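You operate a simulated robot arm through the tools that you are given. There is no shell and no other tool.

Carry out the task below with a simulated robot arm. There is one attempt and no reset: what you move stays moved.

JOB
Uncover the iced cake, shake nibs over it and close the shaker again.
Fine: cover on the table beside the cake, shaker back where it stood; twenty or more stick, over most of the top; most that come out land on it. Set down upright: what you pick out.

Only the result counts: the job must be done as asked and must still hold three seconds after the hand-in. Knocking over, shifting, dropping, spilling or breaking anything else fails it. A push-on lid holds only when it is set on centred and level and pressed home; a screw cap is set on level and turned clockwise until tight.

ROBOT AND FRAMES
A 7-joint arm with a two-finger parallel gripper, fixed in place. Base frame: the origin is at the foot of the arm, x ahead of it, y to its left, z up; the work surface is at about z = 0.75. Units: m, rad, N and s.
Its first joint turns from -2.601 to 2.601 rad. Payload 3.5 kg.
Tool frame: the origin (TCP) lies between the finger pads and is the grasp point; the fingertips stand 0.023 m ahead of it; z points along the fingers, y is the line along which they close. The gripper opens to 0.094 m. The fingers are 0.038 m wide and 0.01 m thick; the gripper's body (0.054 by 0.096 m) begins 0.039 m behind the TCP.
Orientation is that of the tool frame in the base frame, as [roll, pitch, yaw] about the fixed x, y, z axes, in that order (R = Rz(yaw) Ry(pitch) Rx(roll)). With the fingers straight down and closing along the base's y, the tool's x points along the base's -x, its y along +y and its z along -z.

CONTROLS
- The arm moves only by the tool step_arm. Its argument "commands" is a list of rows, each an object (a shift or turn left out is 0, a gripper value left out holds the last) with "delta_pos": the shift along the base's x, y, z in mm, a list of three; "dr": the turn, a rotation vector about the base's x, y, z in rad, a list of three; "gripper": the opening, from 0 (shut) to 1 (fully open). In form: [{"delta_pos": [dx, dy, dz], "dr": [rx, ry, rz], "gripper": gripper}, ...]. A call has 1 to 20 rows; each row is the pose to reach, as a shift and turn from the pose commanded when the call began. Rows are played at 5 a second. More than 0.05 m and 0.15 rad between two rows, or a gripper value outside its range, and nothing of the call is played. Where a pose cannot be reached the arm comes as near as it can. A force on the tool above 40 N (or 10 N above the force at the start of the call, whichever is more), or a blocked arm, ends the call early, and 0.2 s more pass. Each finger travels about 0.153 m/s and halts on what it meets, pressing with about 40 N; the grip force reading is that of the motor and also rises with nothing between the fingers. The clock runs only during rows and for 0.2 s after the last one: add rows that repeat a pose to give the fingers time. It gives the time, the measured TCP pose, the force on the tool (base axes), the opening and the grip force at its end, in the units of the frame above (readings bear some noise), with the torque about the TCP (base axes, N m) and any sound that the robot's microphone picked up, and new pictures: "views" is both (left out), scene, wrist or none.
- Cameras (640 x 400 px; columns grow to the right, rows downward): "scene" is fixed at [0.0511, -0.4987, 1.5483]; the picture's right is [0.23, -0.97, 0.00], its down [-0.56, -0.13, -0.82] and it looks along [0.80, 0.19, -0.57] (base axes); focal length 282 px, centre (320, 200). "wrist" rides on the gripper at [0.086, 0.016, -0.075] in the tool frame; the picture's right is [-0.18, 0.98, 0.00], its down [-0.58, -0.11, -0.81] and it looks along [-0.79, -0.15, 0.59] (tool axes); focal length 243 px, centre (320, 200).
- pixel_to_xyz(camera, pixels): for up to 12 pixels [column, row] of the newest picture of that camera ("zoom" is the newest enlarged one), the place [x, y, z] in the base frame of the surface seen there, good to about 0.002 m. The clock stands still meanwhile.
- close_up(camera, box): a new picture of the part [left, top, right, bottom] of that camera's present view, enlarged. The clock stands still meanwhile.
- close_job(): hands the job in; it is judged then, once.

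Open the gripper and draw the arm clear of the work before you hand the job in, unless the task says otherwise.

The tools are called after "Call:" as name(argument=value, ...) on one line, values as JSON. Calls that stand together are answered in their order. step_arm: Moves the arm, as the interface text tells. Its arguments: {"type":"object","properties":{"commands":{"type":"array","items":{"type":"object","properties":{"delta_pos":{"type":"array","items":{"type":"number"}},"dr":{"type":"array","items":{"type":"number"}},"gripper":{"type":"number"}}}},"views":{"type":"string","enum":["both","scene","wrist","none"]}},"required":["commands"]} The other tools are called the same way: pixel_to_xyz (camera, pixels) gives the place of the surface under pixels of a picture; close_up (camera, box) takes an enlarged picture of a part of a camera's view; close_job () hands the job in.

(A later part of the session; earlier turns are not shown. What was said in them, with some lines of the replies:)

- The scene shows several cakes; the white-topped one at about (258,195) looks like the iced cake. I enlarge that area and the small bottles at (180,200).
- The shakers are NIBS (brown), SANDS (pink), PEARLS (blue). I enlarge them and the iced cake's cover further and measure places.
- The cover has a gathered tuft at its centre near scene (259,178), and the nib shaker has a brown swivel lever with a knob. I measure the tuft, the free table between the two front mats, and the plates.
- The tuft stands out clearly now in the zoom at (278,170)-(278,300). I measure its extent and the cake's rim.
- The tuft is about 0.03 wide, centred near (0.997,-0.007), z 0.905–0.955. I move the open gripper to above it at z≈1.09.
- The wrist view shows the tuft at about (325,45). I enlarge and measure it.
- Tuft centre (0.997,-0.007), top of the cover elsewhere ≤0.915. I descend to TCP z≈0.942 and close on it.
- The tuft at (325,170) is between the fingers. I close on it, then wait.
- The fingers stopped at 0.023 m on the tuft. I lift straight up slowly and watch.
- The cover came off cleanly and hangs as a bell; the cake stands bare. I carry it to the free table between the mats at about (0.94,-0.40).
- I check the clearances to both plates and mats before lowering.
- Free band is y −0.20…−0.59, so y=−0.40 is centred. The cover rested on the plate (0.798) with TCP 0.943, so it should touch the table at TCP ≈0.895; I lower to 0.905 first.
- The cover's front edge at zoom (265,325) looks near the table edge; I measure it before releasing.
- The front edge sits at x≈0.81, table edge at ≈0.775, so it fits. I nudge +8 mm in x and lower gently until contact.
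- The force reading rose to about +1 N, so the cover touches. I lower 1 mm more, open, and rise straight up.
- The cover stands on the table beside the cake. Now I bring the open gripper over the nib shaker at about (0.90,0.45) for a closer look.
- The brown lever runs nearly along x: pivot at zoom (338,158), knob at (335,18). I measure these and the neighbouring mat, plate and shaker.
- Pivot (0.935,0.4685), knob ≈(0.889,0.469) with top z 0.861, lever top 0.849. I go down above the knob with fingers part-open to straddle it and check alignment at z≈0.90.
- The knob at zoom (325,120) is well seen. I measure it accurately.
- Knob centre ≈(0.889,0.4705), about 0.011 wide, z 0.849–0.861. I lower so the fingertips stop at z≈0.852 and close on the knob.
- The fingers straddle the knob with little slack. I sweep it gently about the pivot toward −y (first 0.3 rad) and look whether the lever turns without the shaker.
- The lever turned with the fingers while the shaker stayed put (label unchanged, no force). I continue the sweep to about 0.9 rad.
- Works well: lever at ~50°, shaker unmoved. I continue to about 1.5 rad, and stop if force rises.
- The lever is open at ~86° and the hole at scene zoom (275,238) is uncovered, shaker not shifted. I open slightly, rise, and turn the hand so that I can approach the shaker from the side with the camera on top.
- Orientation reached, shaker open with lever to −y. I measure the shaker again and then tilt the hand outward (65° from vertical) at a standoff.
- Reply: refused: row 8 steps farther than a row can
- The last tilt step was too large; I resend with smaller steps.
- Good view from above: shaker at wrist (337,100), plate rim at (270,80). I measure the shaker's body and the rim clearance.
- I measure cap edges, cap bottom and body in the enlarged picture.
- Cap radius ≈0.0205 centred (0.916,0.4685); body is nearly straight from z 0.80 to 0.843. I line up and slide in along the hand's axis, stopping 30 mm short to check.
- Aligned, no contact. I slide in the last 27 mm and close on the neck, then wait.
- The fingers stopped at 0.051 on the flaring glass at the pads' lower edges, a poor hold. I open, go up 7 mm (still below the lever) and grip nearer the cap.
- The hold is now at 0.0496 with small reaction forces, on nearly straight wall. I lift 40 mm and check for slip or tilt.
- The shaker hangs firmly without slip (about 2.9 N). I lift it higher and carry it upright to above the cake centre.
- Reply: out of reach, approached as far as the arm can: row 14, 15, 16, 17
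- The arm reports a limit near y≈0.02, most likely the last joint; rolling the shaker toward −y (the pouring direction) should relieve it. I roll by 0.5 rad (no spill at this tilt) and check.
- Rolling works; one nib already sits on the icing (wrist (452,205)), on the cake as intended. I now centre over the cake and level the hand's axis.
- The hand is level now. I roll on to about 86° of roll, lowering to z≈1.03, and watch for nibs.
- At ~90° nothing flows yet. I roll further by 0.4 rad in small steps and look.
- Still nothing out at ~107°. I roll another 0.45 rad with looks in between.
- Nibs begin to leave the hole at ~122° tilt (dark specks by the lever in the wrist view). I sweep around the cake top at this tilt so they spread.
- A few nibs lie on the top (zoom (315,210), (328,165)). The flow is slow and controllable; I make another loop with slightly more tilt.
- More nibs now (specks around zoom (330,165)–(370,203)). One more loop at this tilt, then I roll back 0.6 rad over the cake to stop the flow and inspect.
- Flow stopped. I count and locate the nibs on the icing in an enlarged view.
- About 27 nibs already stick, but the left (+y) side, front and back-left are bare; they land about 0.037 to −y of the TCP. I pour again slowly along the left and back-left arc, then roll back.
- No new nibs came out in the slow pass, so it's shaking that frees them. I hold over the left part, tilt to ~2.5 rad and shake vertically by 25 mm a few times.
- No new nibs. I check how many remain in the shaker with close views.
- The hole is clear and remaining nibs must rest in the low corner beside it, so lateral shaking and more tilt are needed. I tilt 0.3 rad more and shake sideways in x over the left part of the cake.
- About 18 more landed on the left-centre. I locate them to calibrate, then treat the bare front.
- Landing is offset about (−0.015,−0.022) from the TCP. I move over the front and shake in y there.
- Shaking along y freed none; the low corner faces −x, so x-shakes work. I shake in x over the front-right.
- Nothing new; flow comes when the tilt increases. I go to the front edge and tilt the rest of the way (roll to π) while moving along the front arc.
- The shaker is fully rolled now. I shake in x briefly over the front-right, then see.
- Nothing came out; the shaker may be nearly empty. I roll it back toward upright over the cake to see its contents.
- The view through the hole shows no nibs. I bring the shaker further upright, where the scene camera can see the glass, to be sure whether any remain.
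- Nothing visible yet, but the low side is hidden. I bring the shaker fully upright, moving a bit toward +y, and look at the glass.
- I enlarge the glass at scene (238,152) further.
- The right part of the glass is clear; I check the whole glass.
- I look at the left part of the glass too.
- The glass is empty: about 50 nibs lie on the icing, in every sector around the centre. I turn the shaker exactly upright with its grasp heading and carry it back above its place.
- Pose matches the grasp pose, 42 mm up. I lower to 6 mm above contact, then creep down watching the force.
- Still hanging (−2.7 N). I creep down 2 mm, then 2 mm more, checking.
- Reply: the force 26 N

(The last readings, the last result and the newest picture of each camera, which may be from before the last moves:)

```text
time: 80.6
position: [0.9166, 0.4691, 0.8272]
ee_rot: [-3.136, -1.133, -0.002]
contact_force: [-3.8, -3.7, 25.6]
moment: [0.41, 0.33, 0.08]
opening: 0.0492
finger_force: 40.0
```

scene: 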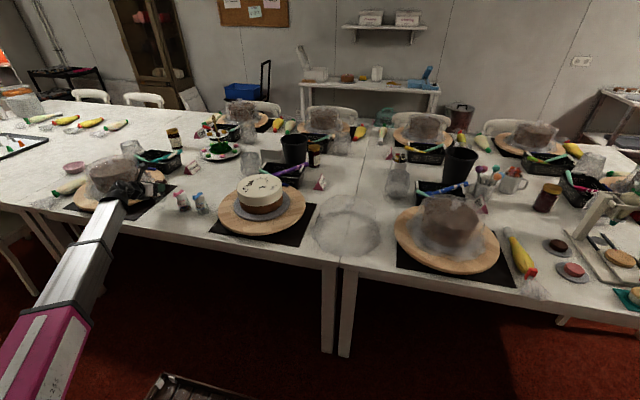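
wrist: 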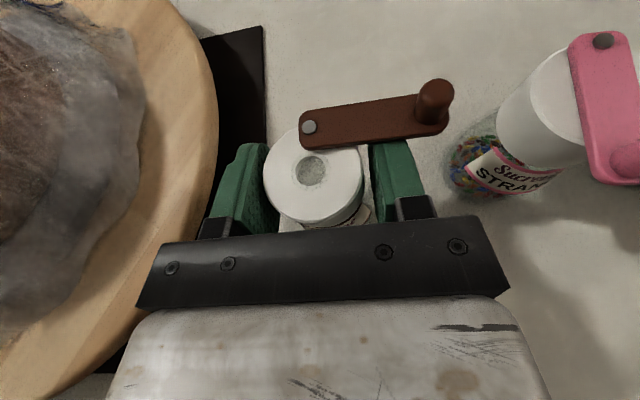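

The shaker has touched down (25 N pressing). I relieve by 2 mm and then open the fingers.

Call:
step_arm(commands=[{"delta_pos": [0, 0, 1]}, {"delta_pos": [0, 0, 2]}, {"delta_pos": [0, 0, 2]}, {"delta_pos": [0, 0, 2], "gripper": 0.55}, {"delta_pos": [0, 0, 2], "gripper": 0.6}, {"delta_pos": [0, 0, 2], "gripper": 0.65}, {"delta_pos": [0, 0, 2], "gripper": 0.65}])

Call:
close_up(camera="scene", box=[80, 140, 220, 230])

```text
time: 82.2
position: [0.9173, 0.4693, 0.8265]
ee_rot: [-3.135, -1.131, -0.002]
contact_force: [-0.7, -0.4, -1.2]
moment: [0.07, 0.04, 0.03]
opening: 0.061
finger_force: 0.0
```

scene: 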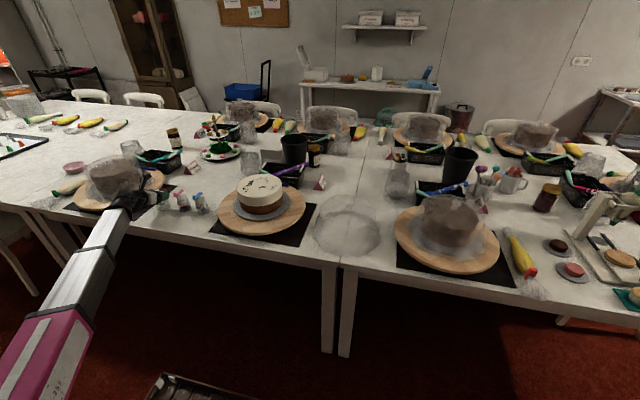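
wrist: 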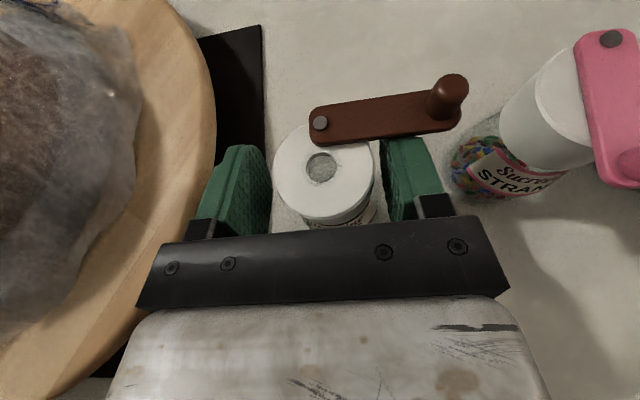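

```text
4.44 times, centred on (150, 185) of scene
```

zoom: 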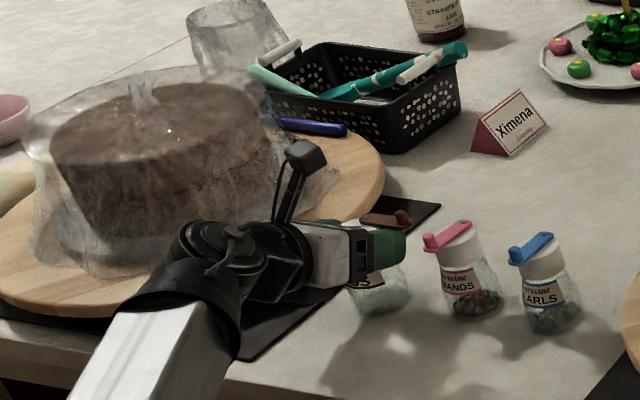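

Released upright. I open a little more and back out along the hand's axis.

Call:
step_arm(commands=[{"gripper": 0.75}, {"gripper": 0.75}, {"delta_pos": [-20, 0, 9.5]}, {"delta_pos": [-50, 0, 23.5]}, {"delta_pos": [-90, 0, 42]}, {"delta_pos": [-125, 0, 60]}, {"delta_pos": [-125, 0, 100]}, {"delta_pos": [-125, 0, 130]}])

Call:
close_up(camera="wrist", box=[260, 30, 460, 160])

Call:
close_up(camera="scene", box=[110, 150, 220, 220])

```text
time: 84.0
position: [0.792, 0.4691, 0.959]
ee_rot: [-3.137, -1.134, -0.003]
contact_force: [-0.3, -0.2, -0.2]
moment: [0.0, -0.01, 0.02]
opening: 0.0705
finger_force: 0.1
```

scene: 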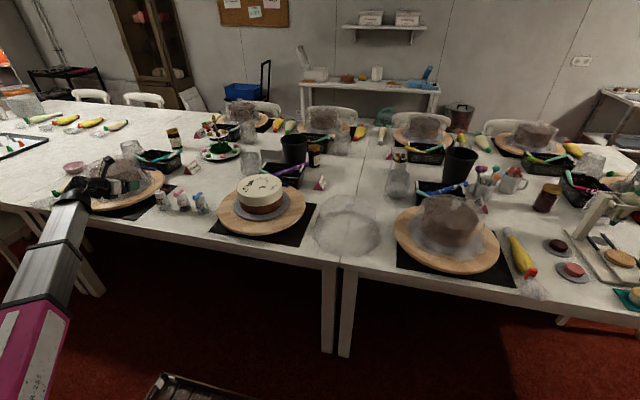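
wrist: 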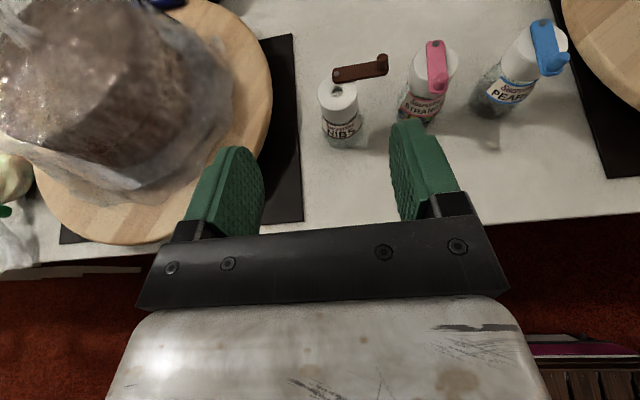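

```text
3.08 times, centred on (360, 95) of wrist
```

zoom: 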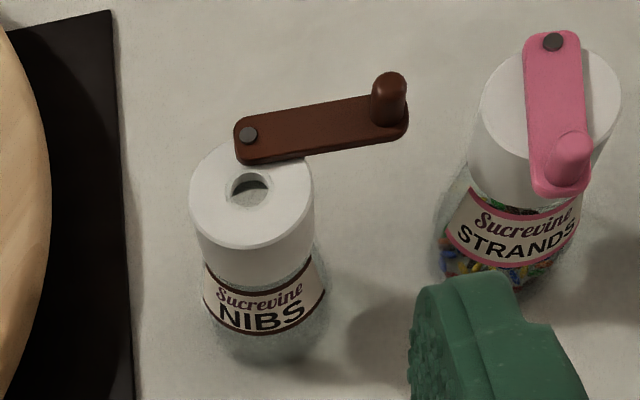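

```text
5.71 times, centred on (165, 185) of scene
```

zoom: 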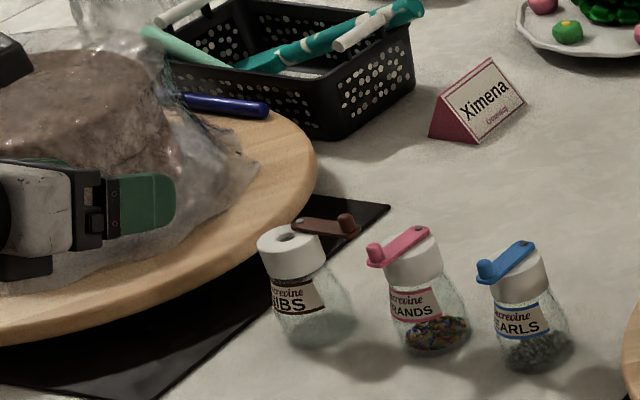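

The shaker stands upright and empty, but seems a few mm toward −y of before. I measure cap, pivot and knob.

Call:
pixel_to_xyz(camera="scene", pixels=[[156, 191]])

Call:
close_up(camera="wrist", box=[260, 30, 460, 160])

Call:
pixel_to_xyz(camera="zoom", pixels=[[195, 205], [308, 192], [252, 242], [249, 134], [390, 80], [388, 95], [255, 265], [260, 290], [265, 322], [250, 185], [320, 115], [256, 250]])

```text
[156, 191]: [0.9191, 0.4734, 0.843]
```

```text
3.08 times, centred on (360, 95) of wrist
```

zoom: 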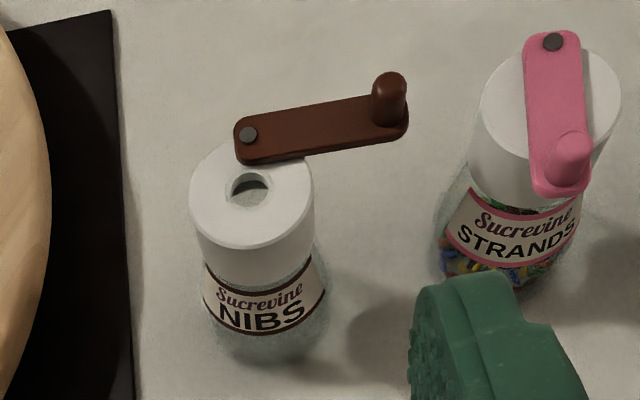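

```text
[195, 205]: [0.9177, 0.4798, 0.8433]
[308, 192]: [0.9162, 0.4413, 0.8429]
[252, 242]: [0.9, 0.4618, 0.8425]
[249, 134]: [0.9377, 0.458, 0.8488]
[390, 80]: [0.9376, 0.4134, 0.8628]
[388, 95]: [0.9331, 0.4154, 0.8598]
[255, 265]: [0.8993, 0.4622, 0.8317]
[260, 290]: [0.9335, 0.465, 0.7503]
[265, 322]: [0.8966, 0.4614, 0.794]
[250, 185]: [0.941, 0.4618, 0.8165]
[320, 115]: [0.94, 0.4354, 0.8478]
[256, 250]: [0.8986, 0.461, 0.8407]
```

The shaker is about 8 mm off in −y; I'll decide on correcting after closing. Now I turn the hand back to pointing down.

Call:
step_arm(commands=[{"delta_pos": [0, 0, 15], "dr": [0, 0.13, 0]}, {"delta_pos": [5, 0, 30], "dr": [0, 0.26, 0]}, {"delta_pos": [10, 0, 45], "dr": [0, 0.39, 0]}, {"delta_pos": [15, -5, 60], "dr": [0, 0.52, 0]}, {"delta_pos": [25, -10, 70], "dr": [0, 0.65, 0]}, {"delta_pos": [35, -15, 75], "dr": [0, 0.78, 0]}, {"delta_pos": [45, -20, 80], "dr": [0, 0.91, 0]}, {"delta_pos": [55, -25, 80], "dr": [0, 1.03, 0]}, {"delta_pos": [65, -30, 80], "dr": [0, 1.134, 0]}, {"delta_pos": [65, -30, 80], "dr": [0, 1.134, 0]}], views="none")

Call:
step_arm(commands=[{"delta_pos": [5, 0, 0], "dr": [0, 0, -0.14]}, {"delta_pos": [10, 0, 0], "dr": [0, 0, -0.28]}, {"delta_pos": [15, 0, 0], "dr": [0, 0, -0.42]}, {"delta_pos": [20, 0, 0], "dr": [0, 0, -0.56]}, {"delta_pos": [25, 0, 0], "dr": [0, 0, -0.7], "gripper": 0.5}, {"delta_pos": [30, 0, 0], "dr": [0, 0, -0.84]}, {"delta_pos": [35, 0, 0], "dr": [0, 0, -0.98]}, {"delta_pos": [40, 0, 0], "dr": [0, 0, -1.12]}, {"delta_pos": [45, 0, 0], "dr": [0, 0, -1.26]}, {"delta_pos": [50, 0, 0], "dr": [0, 0, -1.4], "gripper": 0.4}, {"delta_pos": [55, 0, 0], "dr": [0, 0, -1.54]}, {"delta_pos": [60, 0, 0], "dr": [0, 0, -1.6]}, {"delta_pos": [60, 0, 0], "dr": [0, 0, -1.6]}])

Call:
close_up(camera="wrist", box=[220, 0, 460, 140])

```text
time: 86.2
position: [0.8564, 0.4393, 1.0382]
ee_rot: [-3.139, 0.003, -0.001]
contact_force: [0.4, 0.1, -1.0]
moment: [-0.02, 0.01, -0.01]
opening: 0.0704
finger_force: 0.0
```

```text
time: 89.0
position: [0.9174, 0.4385, 1.0361]
ee_rot: [-3.139, 0.002, -1.602]
contact_force: [-0.4, -0.2, -0.3]
moment: [-0.01, -0.02, 0.0]
opening: 0.0375
finger_force: 0.2
```

scene: 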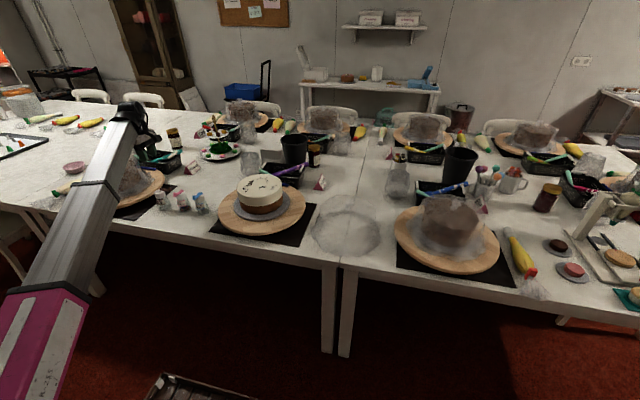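
wrist: 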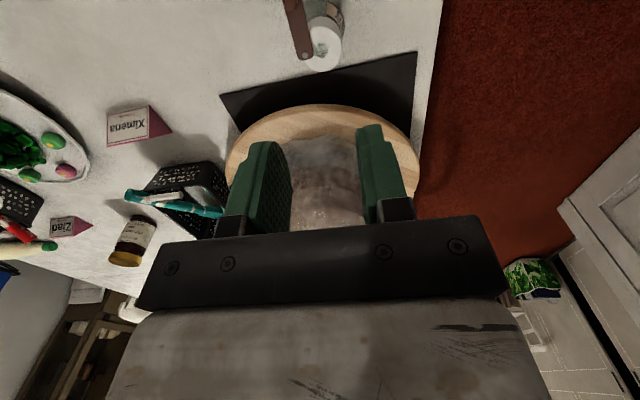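

```text
2.67 times, centred on (340, 70) of wrist
```

zoom: 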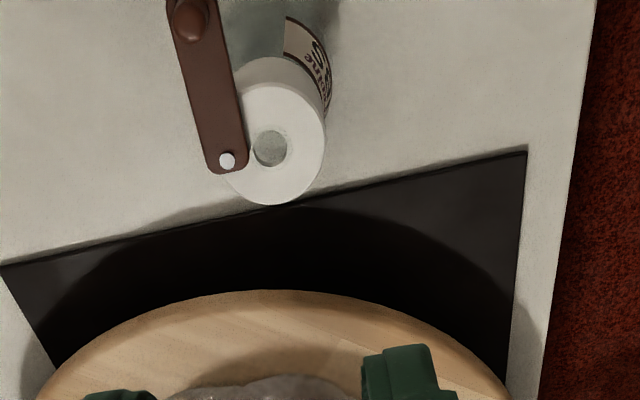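

Now the hand points down with the fingers across the lever. I measure pivot, knob and cap in this view.

Call:
pixel_to_xyz(camera="zoom", pixels=[[227, 160], [195, 25], [190, 15], [270, 148], [275, 195], [322, 150], [240, 95], [210, 90], [255, 150], [287, 148], [270, 200]])

```text
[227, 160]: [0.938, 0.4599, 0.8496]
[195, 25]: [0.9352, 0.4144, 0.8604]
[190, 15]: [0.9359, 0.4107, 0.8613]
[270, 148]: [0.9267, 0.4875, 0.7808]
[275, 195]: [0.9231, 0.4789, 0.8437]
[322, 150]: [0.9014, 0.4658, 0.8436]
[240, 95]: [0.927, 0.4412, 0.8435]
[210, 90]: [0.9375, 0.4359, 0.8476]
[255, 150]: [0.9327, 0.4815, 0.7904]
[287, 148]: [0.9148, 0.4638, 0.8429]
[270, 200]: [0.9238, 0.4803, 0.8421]
```

Knob ≈(0.9356,0.4135), pivot (0.938,0.459). I go above the knob at z≈0.905 and check alignment.

Call:
step_arm(commands=[{"delta_pos": [6, -8, -40], "gripper": 0.35}, {"delta_pos": [12, -16, -80], "gripper": 0.3}, {"delta_pos": [18, -25, -115], "gripper": 0.3}, {"delta_pos": [18, -25, -131], "gripper": 0.3}, {"delta_pos": [18, -25, -131], "gripper": 0.3}])

Call:
close_up(camera="wrist", box=[220, 60, 420, 240])

Call:
pixel_to_xyz(camera="wrist", pixels=[[320, 110], [320, 120], [320, 130], [315, 120], [325, 120], [322, 160]])

```text
time: 90.2
position: [0.9352, 0.4141, 0.9077]
ee_rot: [-3.137, 0.002, -1.601]
contact_force: [0.1, 0.4, 1.1]
moment: [-0.01, 0.02, 0.02]
opening: 0.0282
finger_force: 0.0
```

scene: 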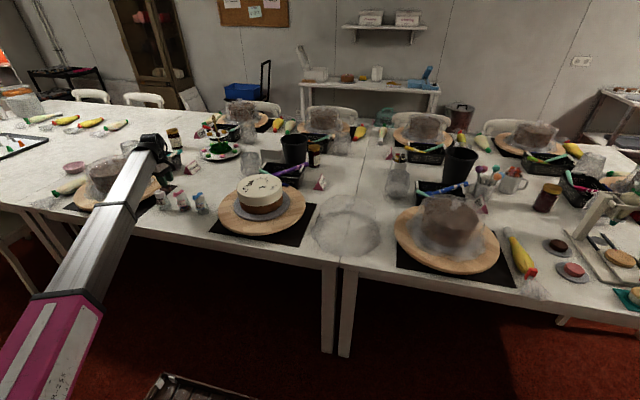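
wrist: 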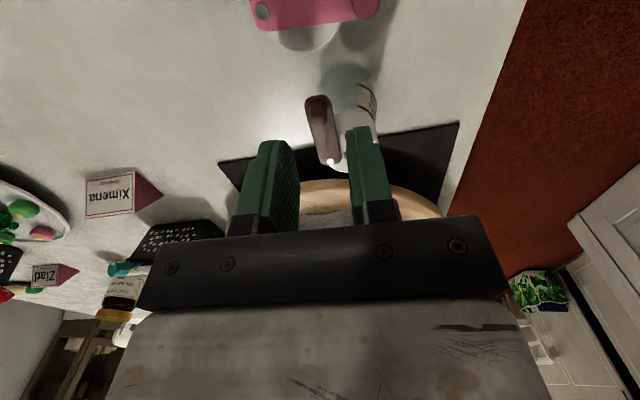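

```text
2.22 times, centred on (320, 150) of wrist
```

zoom: 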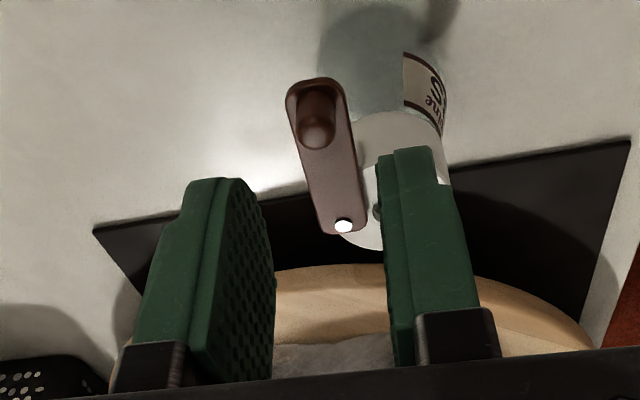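

```text
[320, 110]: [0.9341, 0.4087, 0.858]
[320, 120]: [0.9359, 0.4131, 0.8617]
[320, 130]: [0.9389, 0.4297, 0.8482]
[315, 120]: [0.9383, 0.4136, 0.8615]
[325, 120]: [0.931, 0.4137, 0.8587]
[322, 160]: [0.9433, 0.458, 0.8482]
```

Knob (0.9355,0.413) lies midway between the fingers. I lower 31 mm and narrow the gap to straddle it.

Call:
step_arm(commands=[{"delta_pos": [0, -0.5, -16], "gripper": 0.25}, {"delta_pos": [0, -0.5, -31], "gripper": 0.25}, {"delta_pos": [0, -0.5, -31], "gripper": 0.2}, {"delta_pos": [0, -0.5, -31], "gripper": 0.15}, {"delta_pos": [0, -0.5, -31], "gripper": 0.15}])

Call:
close_up(camera="wrist", box=[220, 60, 420, 240])

```text
time: 91.4
position: [0.9346, 0.4121, 0.8756]
ee_rot: [-3.139, 0.001, -1.602]
contact_force: [-0.2, -0.4, -0.1]
moment: [-0.01, -0.02, 0.02]
opening: 0.0142
finger_force: 0.0
```

scene: 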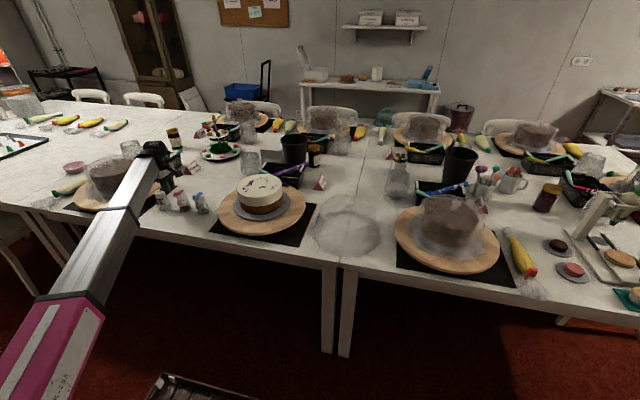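
wrist: 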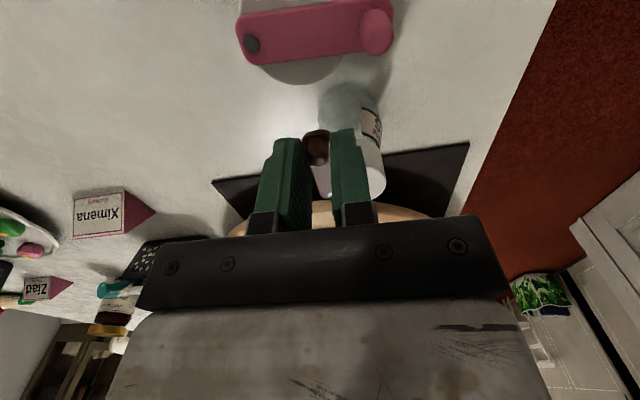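

```text
2.22 times, centred on (320, 150) of wrist
```

zoom: 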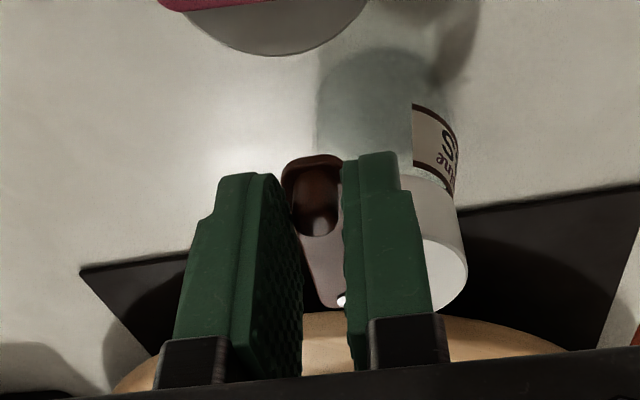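

The knob is straddled. I sweep the lever back about the pivot, first to ~0.4 rad before closed, and check.

Call:
step_arm(commands=[{"delta_pos": [-6.3, 0.7, 0], "dr": [0, 0, -0.14]}, {"delta_pos": [-12.5, 2.4, 0], "dr": [0, 0, -0.28]}, {"delta_pos": [-18.3, 4.9, 0], "dr": [0, 0, -0.42]}, {"delta_pos": [-23.8, 8.1, 0], "dr": [0, 0, -0.56]}, {"delta_pos": [-28.7, 12.1, 0], "dr": [0, 0, -0.7]}, {"delta_pos": [-33.1, 16.8, 0], "dr": [0, 0, -0.84]}, {"delta_pos": [-36.7, 22, 0], "dr": [0, 0, -0.98]}, {"delta_pos": [-39.6, 27.7, 0], "dr": [0, 0, -1.12]}, {"delta_pos": [-39.6, 27.7, 0], "dr": [0, 0, -1.12]}])

Call:
close_up(camera="wrist", box=[220, 60, 420, 240])

Call:
close_up(camera="scene", box=[110, 150, 220, 220])

```text
time: 93.4
position: [0.8961, 0.4406, 0.8742]
ee_rot: [-3.138, 0.004, -2.723]
contact_force: [-0.2, -1.4, 0.1]
moment: [-0.02, 0.01, 0.02]
opening: 0.0142
finger_force: 0.1
```

scene: 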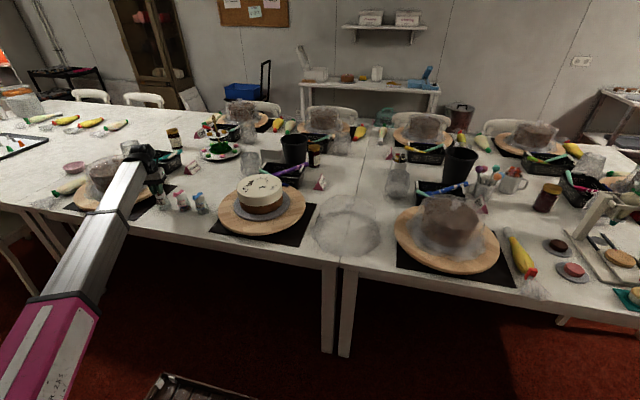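
wrist: 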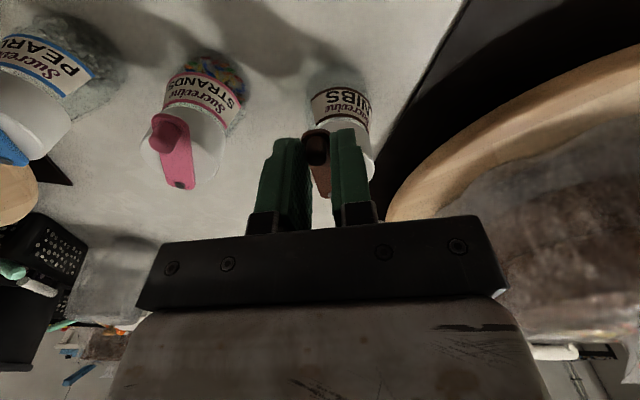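

```text
2.22 times, centred on (320, 150) of wrist
```

zoom: 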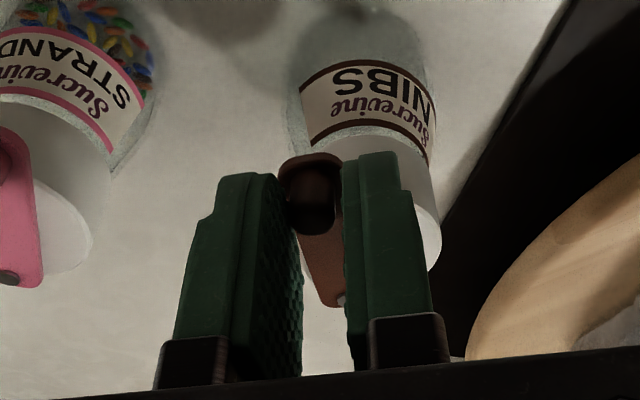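

```text
5.71 times, centred on (165, 185) of scene
```

zoom: 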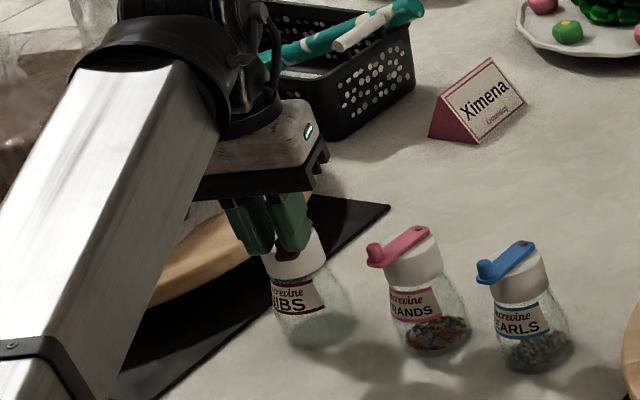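

The lever follows and the shaker stays. I finish the sweep toward closed.

Call:
step_arm(commands=[{"delta_pos": [-2.1, 6, 0], "dr": [0, 0, -0.14]}, {"delta_pos": [-3.3, 12.3, 0], "dr": [0, 0, -0.28]}, {"delta_pos": [-3.6, 18.6, 0], "dr": [0, 0, -0.42]}, {"delta_pos": [-3.3, 21.5, 0], "dr": [0, 0, -0.49]}, {"delta_pos": [-3.3, 21.5, 0], "dr": [0, 0, -0.49]}])

Call:
close_up(camera="wrist", box=[220, 60, 420, 240])

Call:
close_up(camera="scene", box=[110, 150, 220, 220])

```text
time: 94.6
position: [0.8922, 0.4632, 0.8752]
ee_rot: [-3.139, 0.002, 3.07]
contact_force: [0.3, -0.7, 0.5]
moment: [0.01, -0.01, -0.03]
opening: 0.0141
finger_force: 0.0
```

scene: 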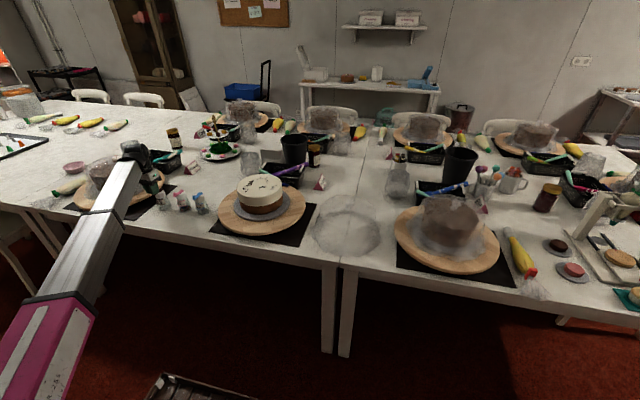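
wrist: 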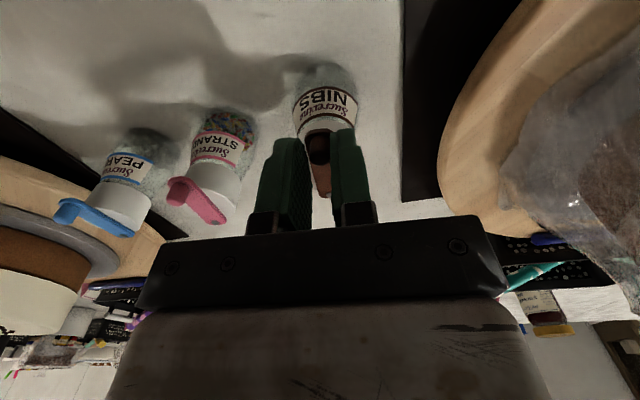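

```text
2.22 times, centred on (320, 150) of wrist
```

zoom: 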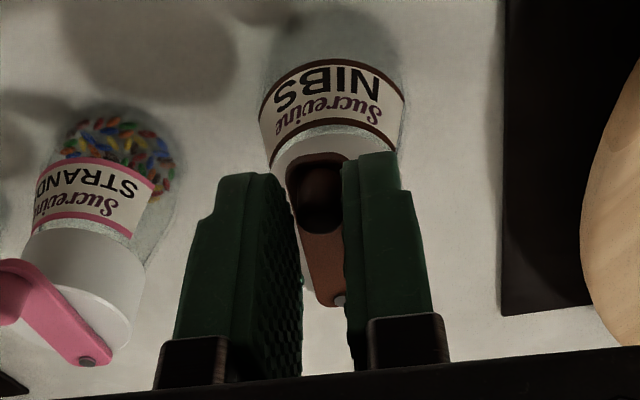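

```text
5.71 times, centred on (165, 185) of scene
```

zoom: 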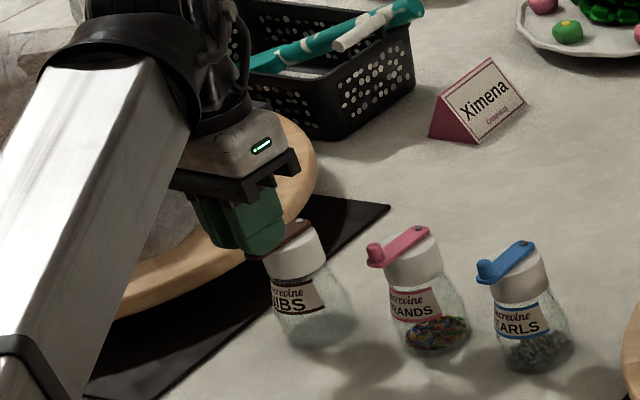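

The lever looks nearly closed. I open slightly and rise to check it from above.

Call:
step_arm(commands=[{"gripper": 0.25}, {"gripper": 0.25}, {"delta_pos": [0, 0, 40], "gripper": 0.3}, {"delta_pos": [0, -5, 85], "gripper": 0.4}, {"delta_pos": [5, -10, 125], "gripper": 0.5}, {"delta_pos": [10, -15, 150], "gripper": 0.5}, {"delta_pos": [10, -15, 150], "gripper": 0.5}])

Call:
close_up(camera="wrist", box=[240, 0, 400, 100])

Call:
close_up(camera="scene", box=[145, 175, 215, 220])

```text
time: 96.2
position: [0.9002, 0.448, 1.0244]
ee_rot: [-3.137, 0.0, 3.073]
contact_force: [0.4, -0.6, 0.1]
moment: [-0.04, 0.03, -0.01]
opening: 0.0471
finger_force: 0.0
```

scene: 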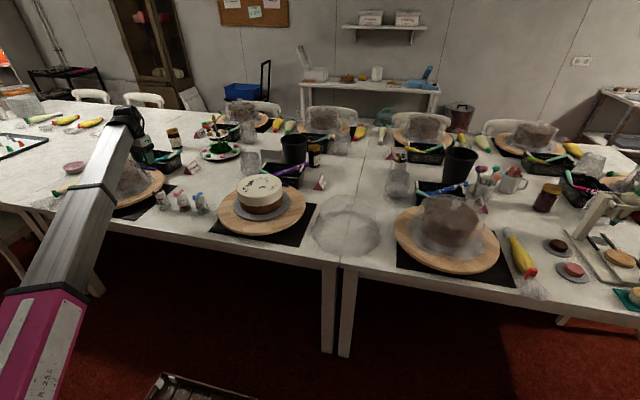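
wrist: 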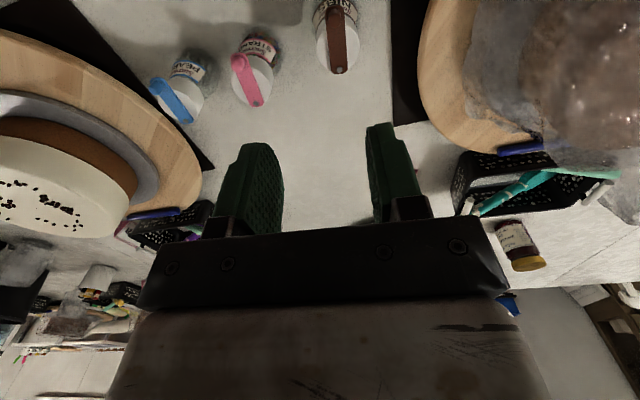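

```text
4.00 times, centred on (320, 50) of wrist
```

zoom: 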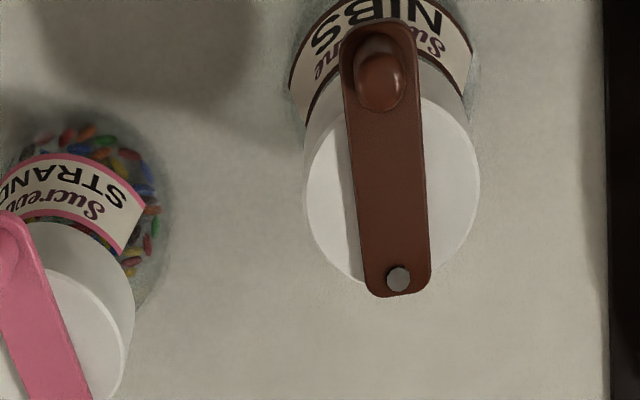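

```text
8.89 times, centred on (180, 198) of scene
```

zoom: 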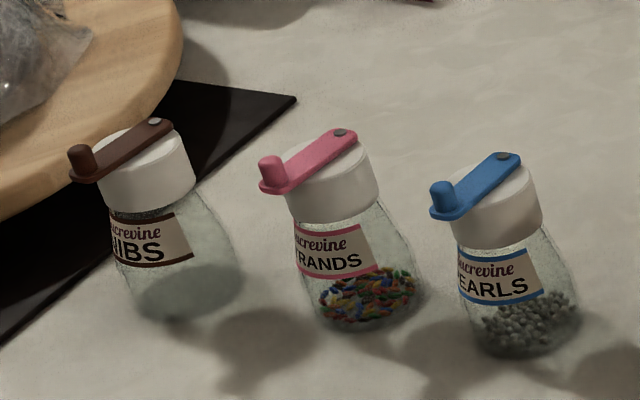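

The hole is covered. I measure how exactly the lever lies over the cap's centre and how far the shaker is from its original place.

Call:
pixel_to_xyz(camera="zoom", pixels=[[398, 279], [382, 80], [310, 190], [474, 190], [308, 210], [475, 170], [352, 190], [424, 190], [388, 190], [440, 250], [340, 255], [345, 150]])

Call:
pixel_to_xyz(camera="scene", pixels=[[162, 189], [154, 192.5], [163, 195], [176, 189], [156, 191]])

```text
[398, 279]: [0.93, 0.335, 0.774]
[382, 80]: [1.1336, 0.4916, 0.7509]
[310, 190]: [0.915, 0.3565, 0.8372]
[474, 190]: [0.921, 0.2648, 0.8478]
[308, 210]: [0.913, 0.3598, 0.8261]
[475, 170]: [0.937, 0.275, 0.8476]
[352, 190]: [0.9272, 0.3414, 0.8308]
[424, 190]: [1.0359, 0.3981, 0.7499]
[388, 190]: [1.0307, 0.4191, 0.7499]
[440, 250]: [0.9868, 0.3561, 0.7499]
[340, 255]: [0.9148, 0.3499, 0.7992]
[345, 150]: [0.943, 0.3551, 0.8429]
```

```text
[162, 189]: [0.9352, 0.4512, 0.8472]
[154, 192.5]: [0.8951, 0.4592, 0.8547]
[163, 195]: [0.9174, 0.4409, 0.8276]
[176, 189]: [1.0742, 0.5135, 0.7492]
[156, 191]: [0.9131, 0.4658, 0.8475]
```

The newest zoom was the scene one, so I take the wrist enlargement again and measure in it.

Call:
close_up(camera="wrist", box=[240, 0, 400, 100])

Call:
pixel_to_xyz(camera="zoom", pixels=[[398, 279], [382, 80], [312, 190], [474, 190], [308, 210], [475, 170], [352, 190], [424, 190], [388, 190], [440, 262], [340, 262], [345, 150]])

```text
4.00 times, centred on (320, 50) of wrist
```

zoom: 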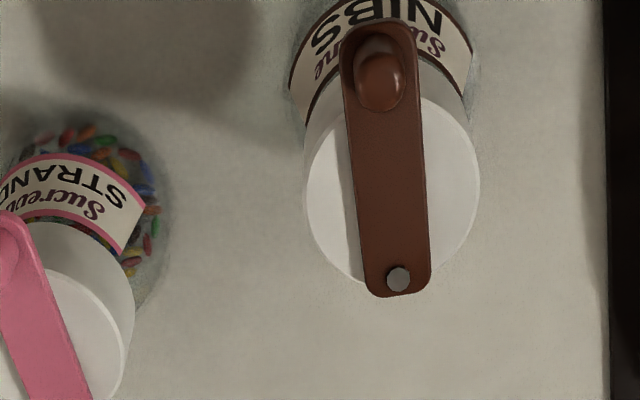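

```text
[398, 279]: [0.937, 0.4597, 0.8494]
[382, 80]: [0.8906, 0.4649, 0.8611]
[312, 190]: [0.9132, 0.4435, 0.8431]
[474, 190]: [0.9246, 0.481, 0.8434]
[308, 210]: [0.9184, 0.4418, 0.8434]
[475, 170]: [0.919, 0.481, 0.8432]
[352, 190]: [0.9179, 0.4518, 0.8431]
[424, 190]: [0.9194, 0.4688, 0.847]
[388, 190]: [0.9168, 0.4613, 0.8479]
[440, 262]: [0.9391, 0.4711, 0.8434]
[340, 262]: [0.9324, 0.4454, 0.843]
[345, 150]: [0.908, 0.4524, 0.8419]
```

The lever runs from pivot (0.937,0.460) to knob (0.891,0.465), passing exactly over the cap centre (0.920,0.4617): closed, and within 8 mm of its old place. I open the gripper and draw the arm back and up, then inspect the table.

Call:
step_arm(commands=[{"delta_pos": [-10, 0, 40], "gripper": 0.7}, {"delta_pos": [-40, 0, 75], "gripper": 1.0}, {"delta_pos": [-80, 10, 100], "gripper": 1.0}, {"delta_pos": [-120, 20, 120], "gripper": 1.0}, {"delta_pos": [-160, 30, 130], "gripper": 1.0}, {"delta_pos": [-200, 40, 140], "gripper": 1.0}, {"delta_pos": [-200, 40, 140], "gripper": 1.0}])

Call:
close_up(camera="scene", box=[200, 150, 330, 250])

Call:
close_up(camera="scene", box=[80, 120, 240, 220])

Call:
close_up(camera="scene", box=[236, 170, 292, 206])

Call:
close_up(camera="scene", box=[290, 170, 420, 270])

```text
time: 97.8
position: [0.7013, 0.4894, 1.1638]
ee_rot: [-3.138, 0.002, 3.073]
contact_force: [-0.2, -0.3, -0.1]
moment: [-0.04, -0.01, 0.0]
opening: 0.094
finger_force: 0.0
```

scene: 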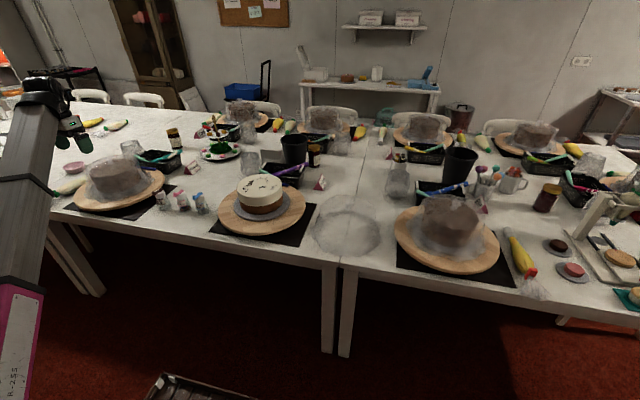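
wrist: 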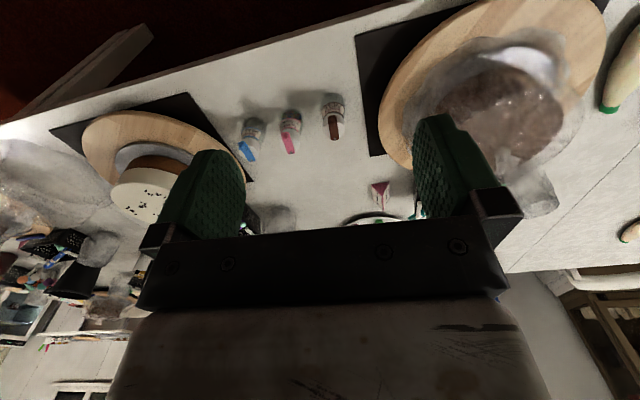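

```text
4.00 times, centred on (265, 200) of scene
```

zoom: 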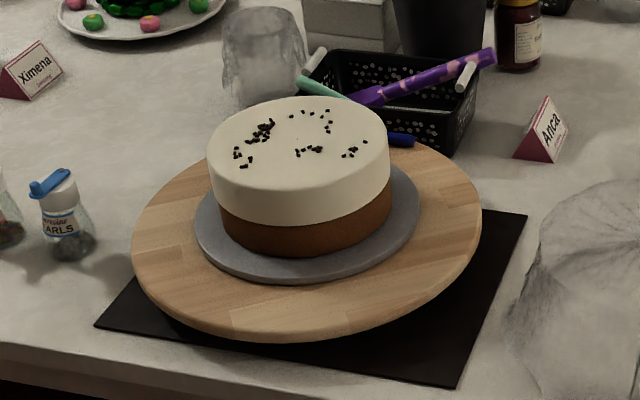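

```text
4.00 times, centred on (160, 170) of scene
```

zoom: 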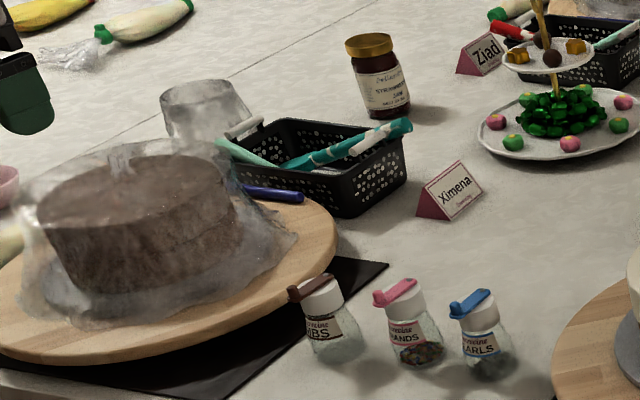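

```text
11.11 times, centred on (264, 188) of scene
```

zoom: 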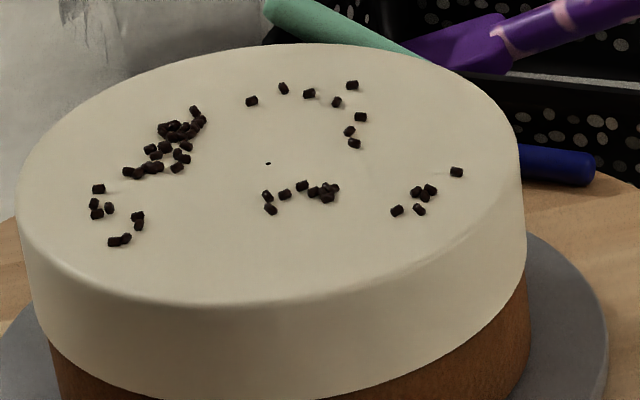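

```text
4.00 times, centred on (355, 220) of scene
```

zoom: 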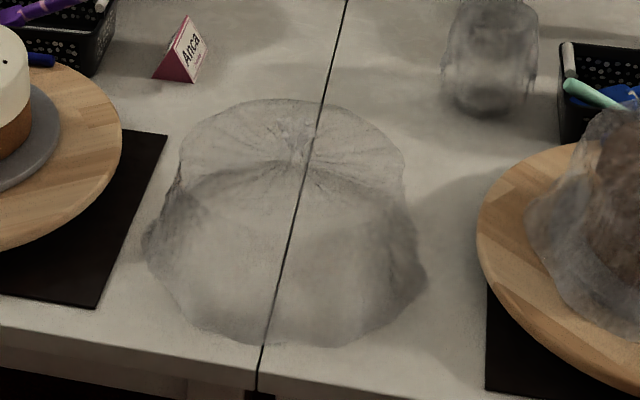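

Nothing is disturbed: the cover stands on the table beside the cake, roughly 50 nibs stick around the top and none lie elsewhere. The shaker is closed and upright in its place, and the arm is clear with the gripper open. I hand in.

Call:
close_job()

```text
The job is handed in.
```

I uncovered the iced cake, shook the nibs over it, and closed the shaker and put it back. The job is handed in, but I haven't seen the verdict.

- **Cover:** it stands upright on the table to the right of the cake, clear of both mats and the table edge.
- **Nibs:** roughly 50 stick to the icing, counted by eye from the pictures, and I saw none on the plate or table. They reach every direction from the centre, but they sit in clumps. The front edge of the top is mostly bare, as are parts of the outer rim. The shaker emptied before I could fill those in, so "over most of the top" is the least certain part.
- **Shaker:** it stands upright with the lever over the hole, about 8 mm from where it first stood. I left that offset because moving it again risked tipping the empty bottle.

In the final pictures nothing else on the table looked moved, and the arm is drawn clear with the gripper open.
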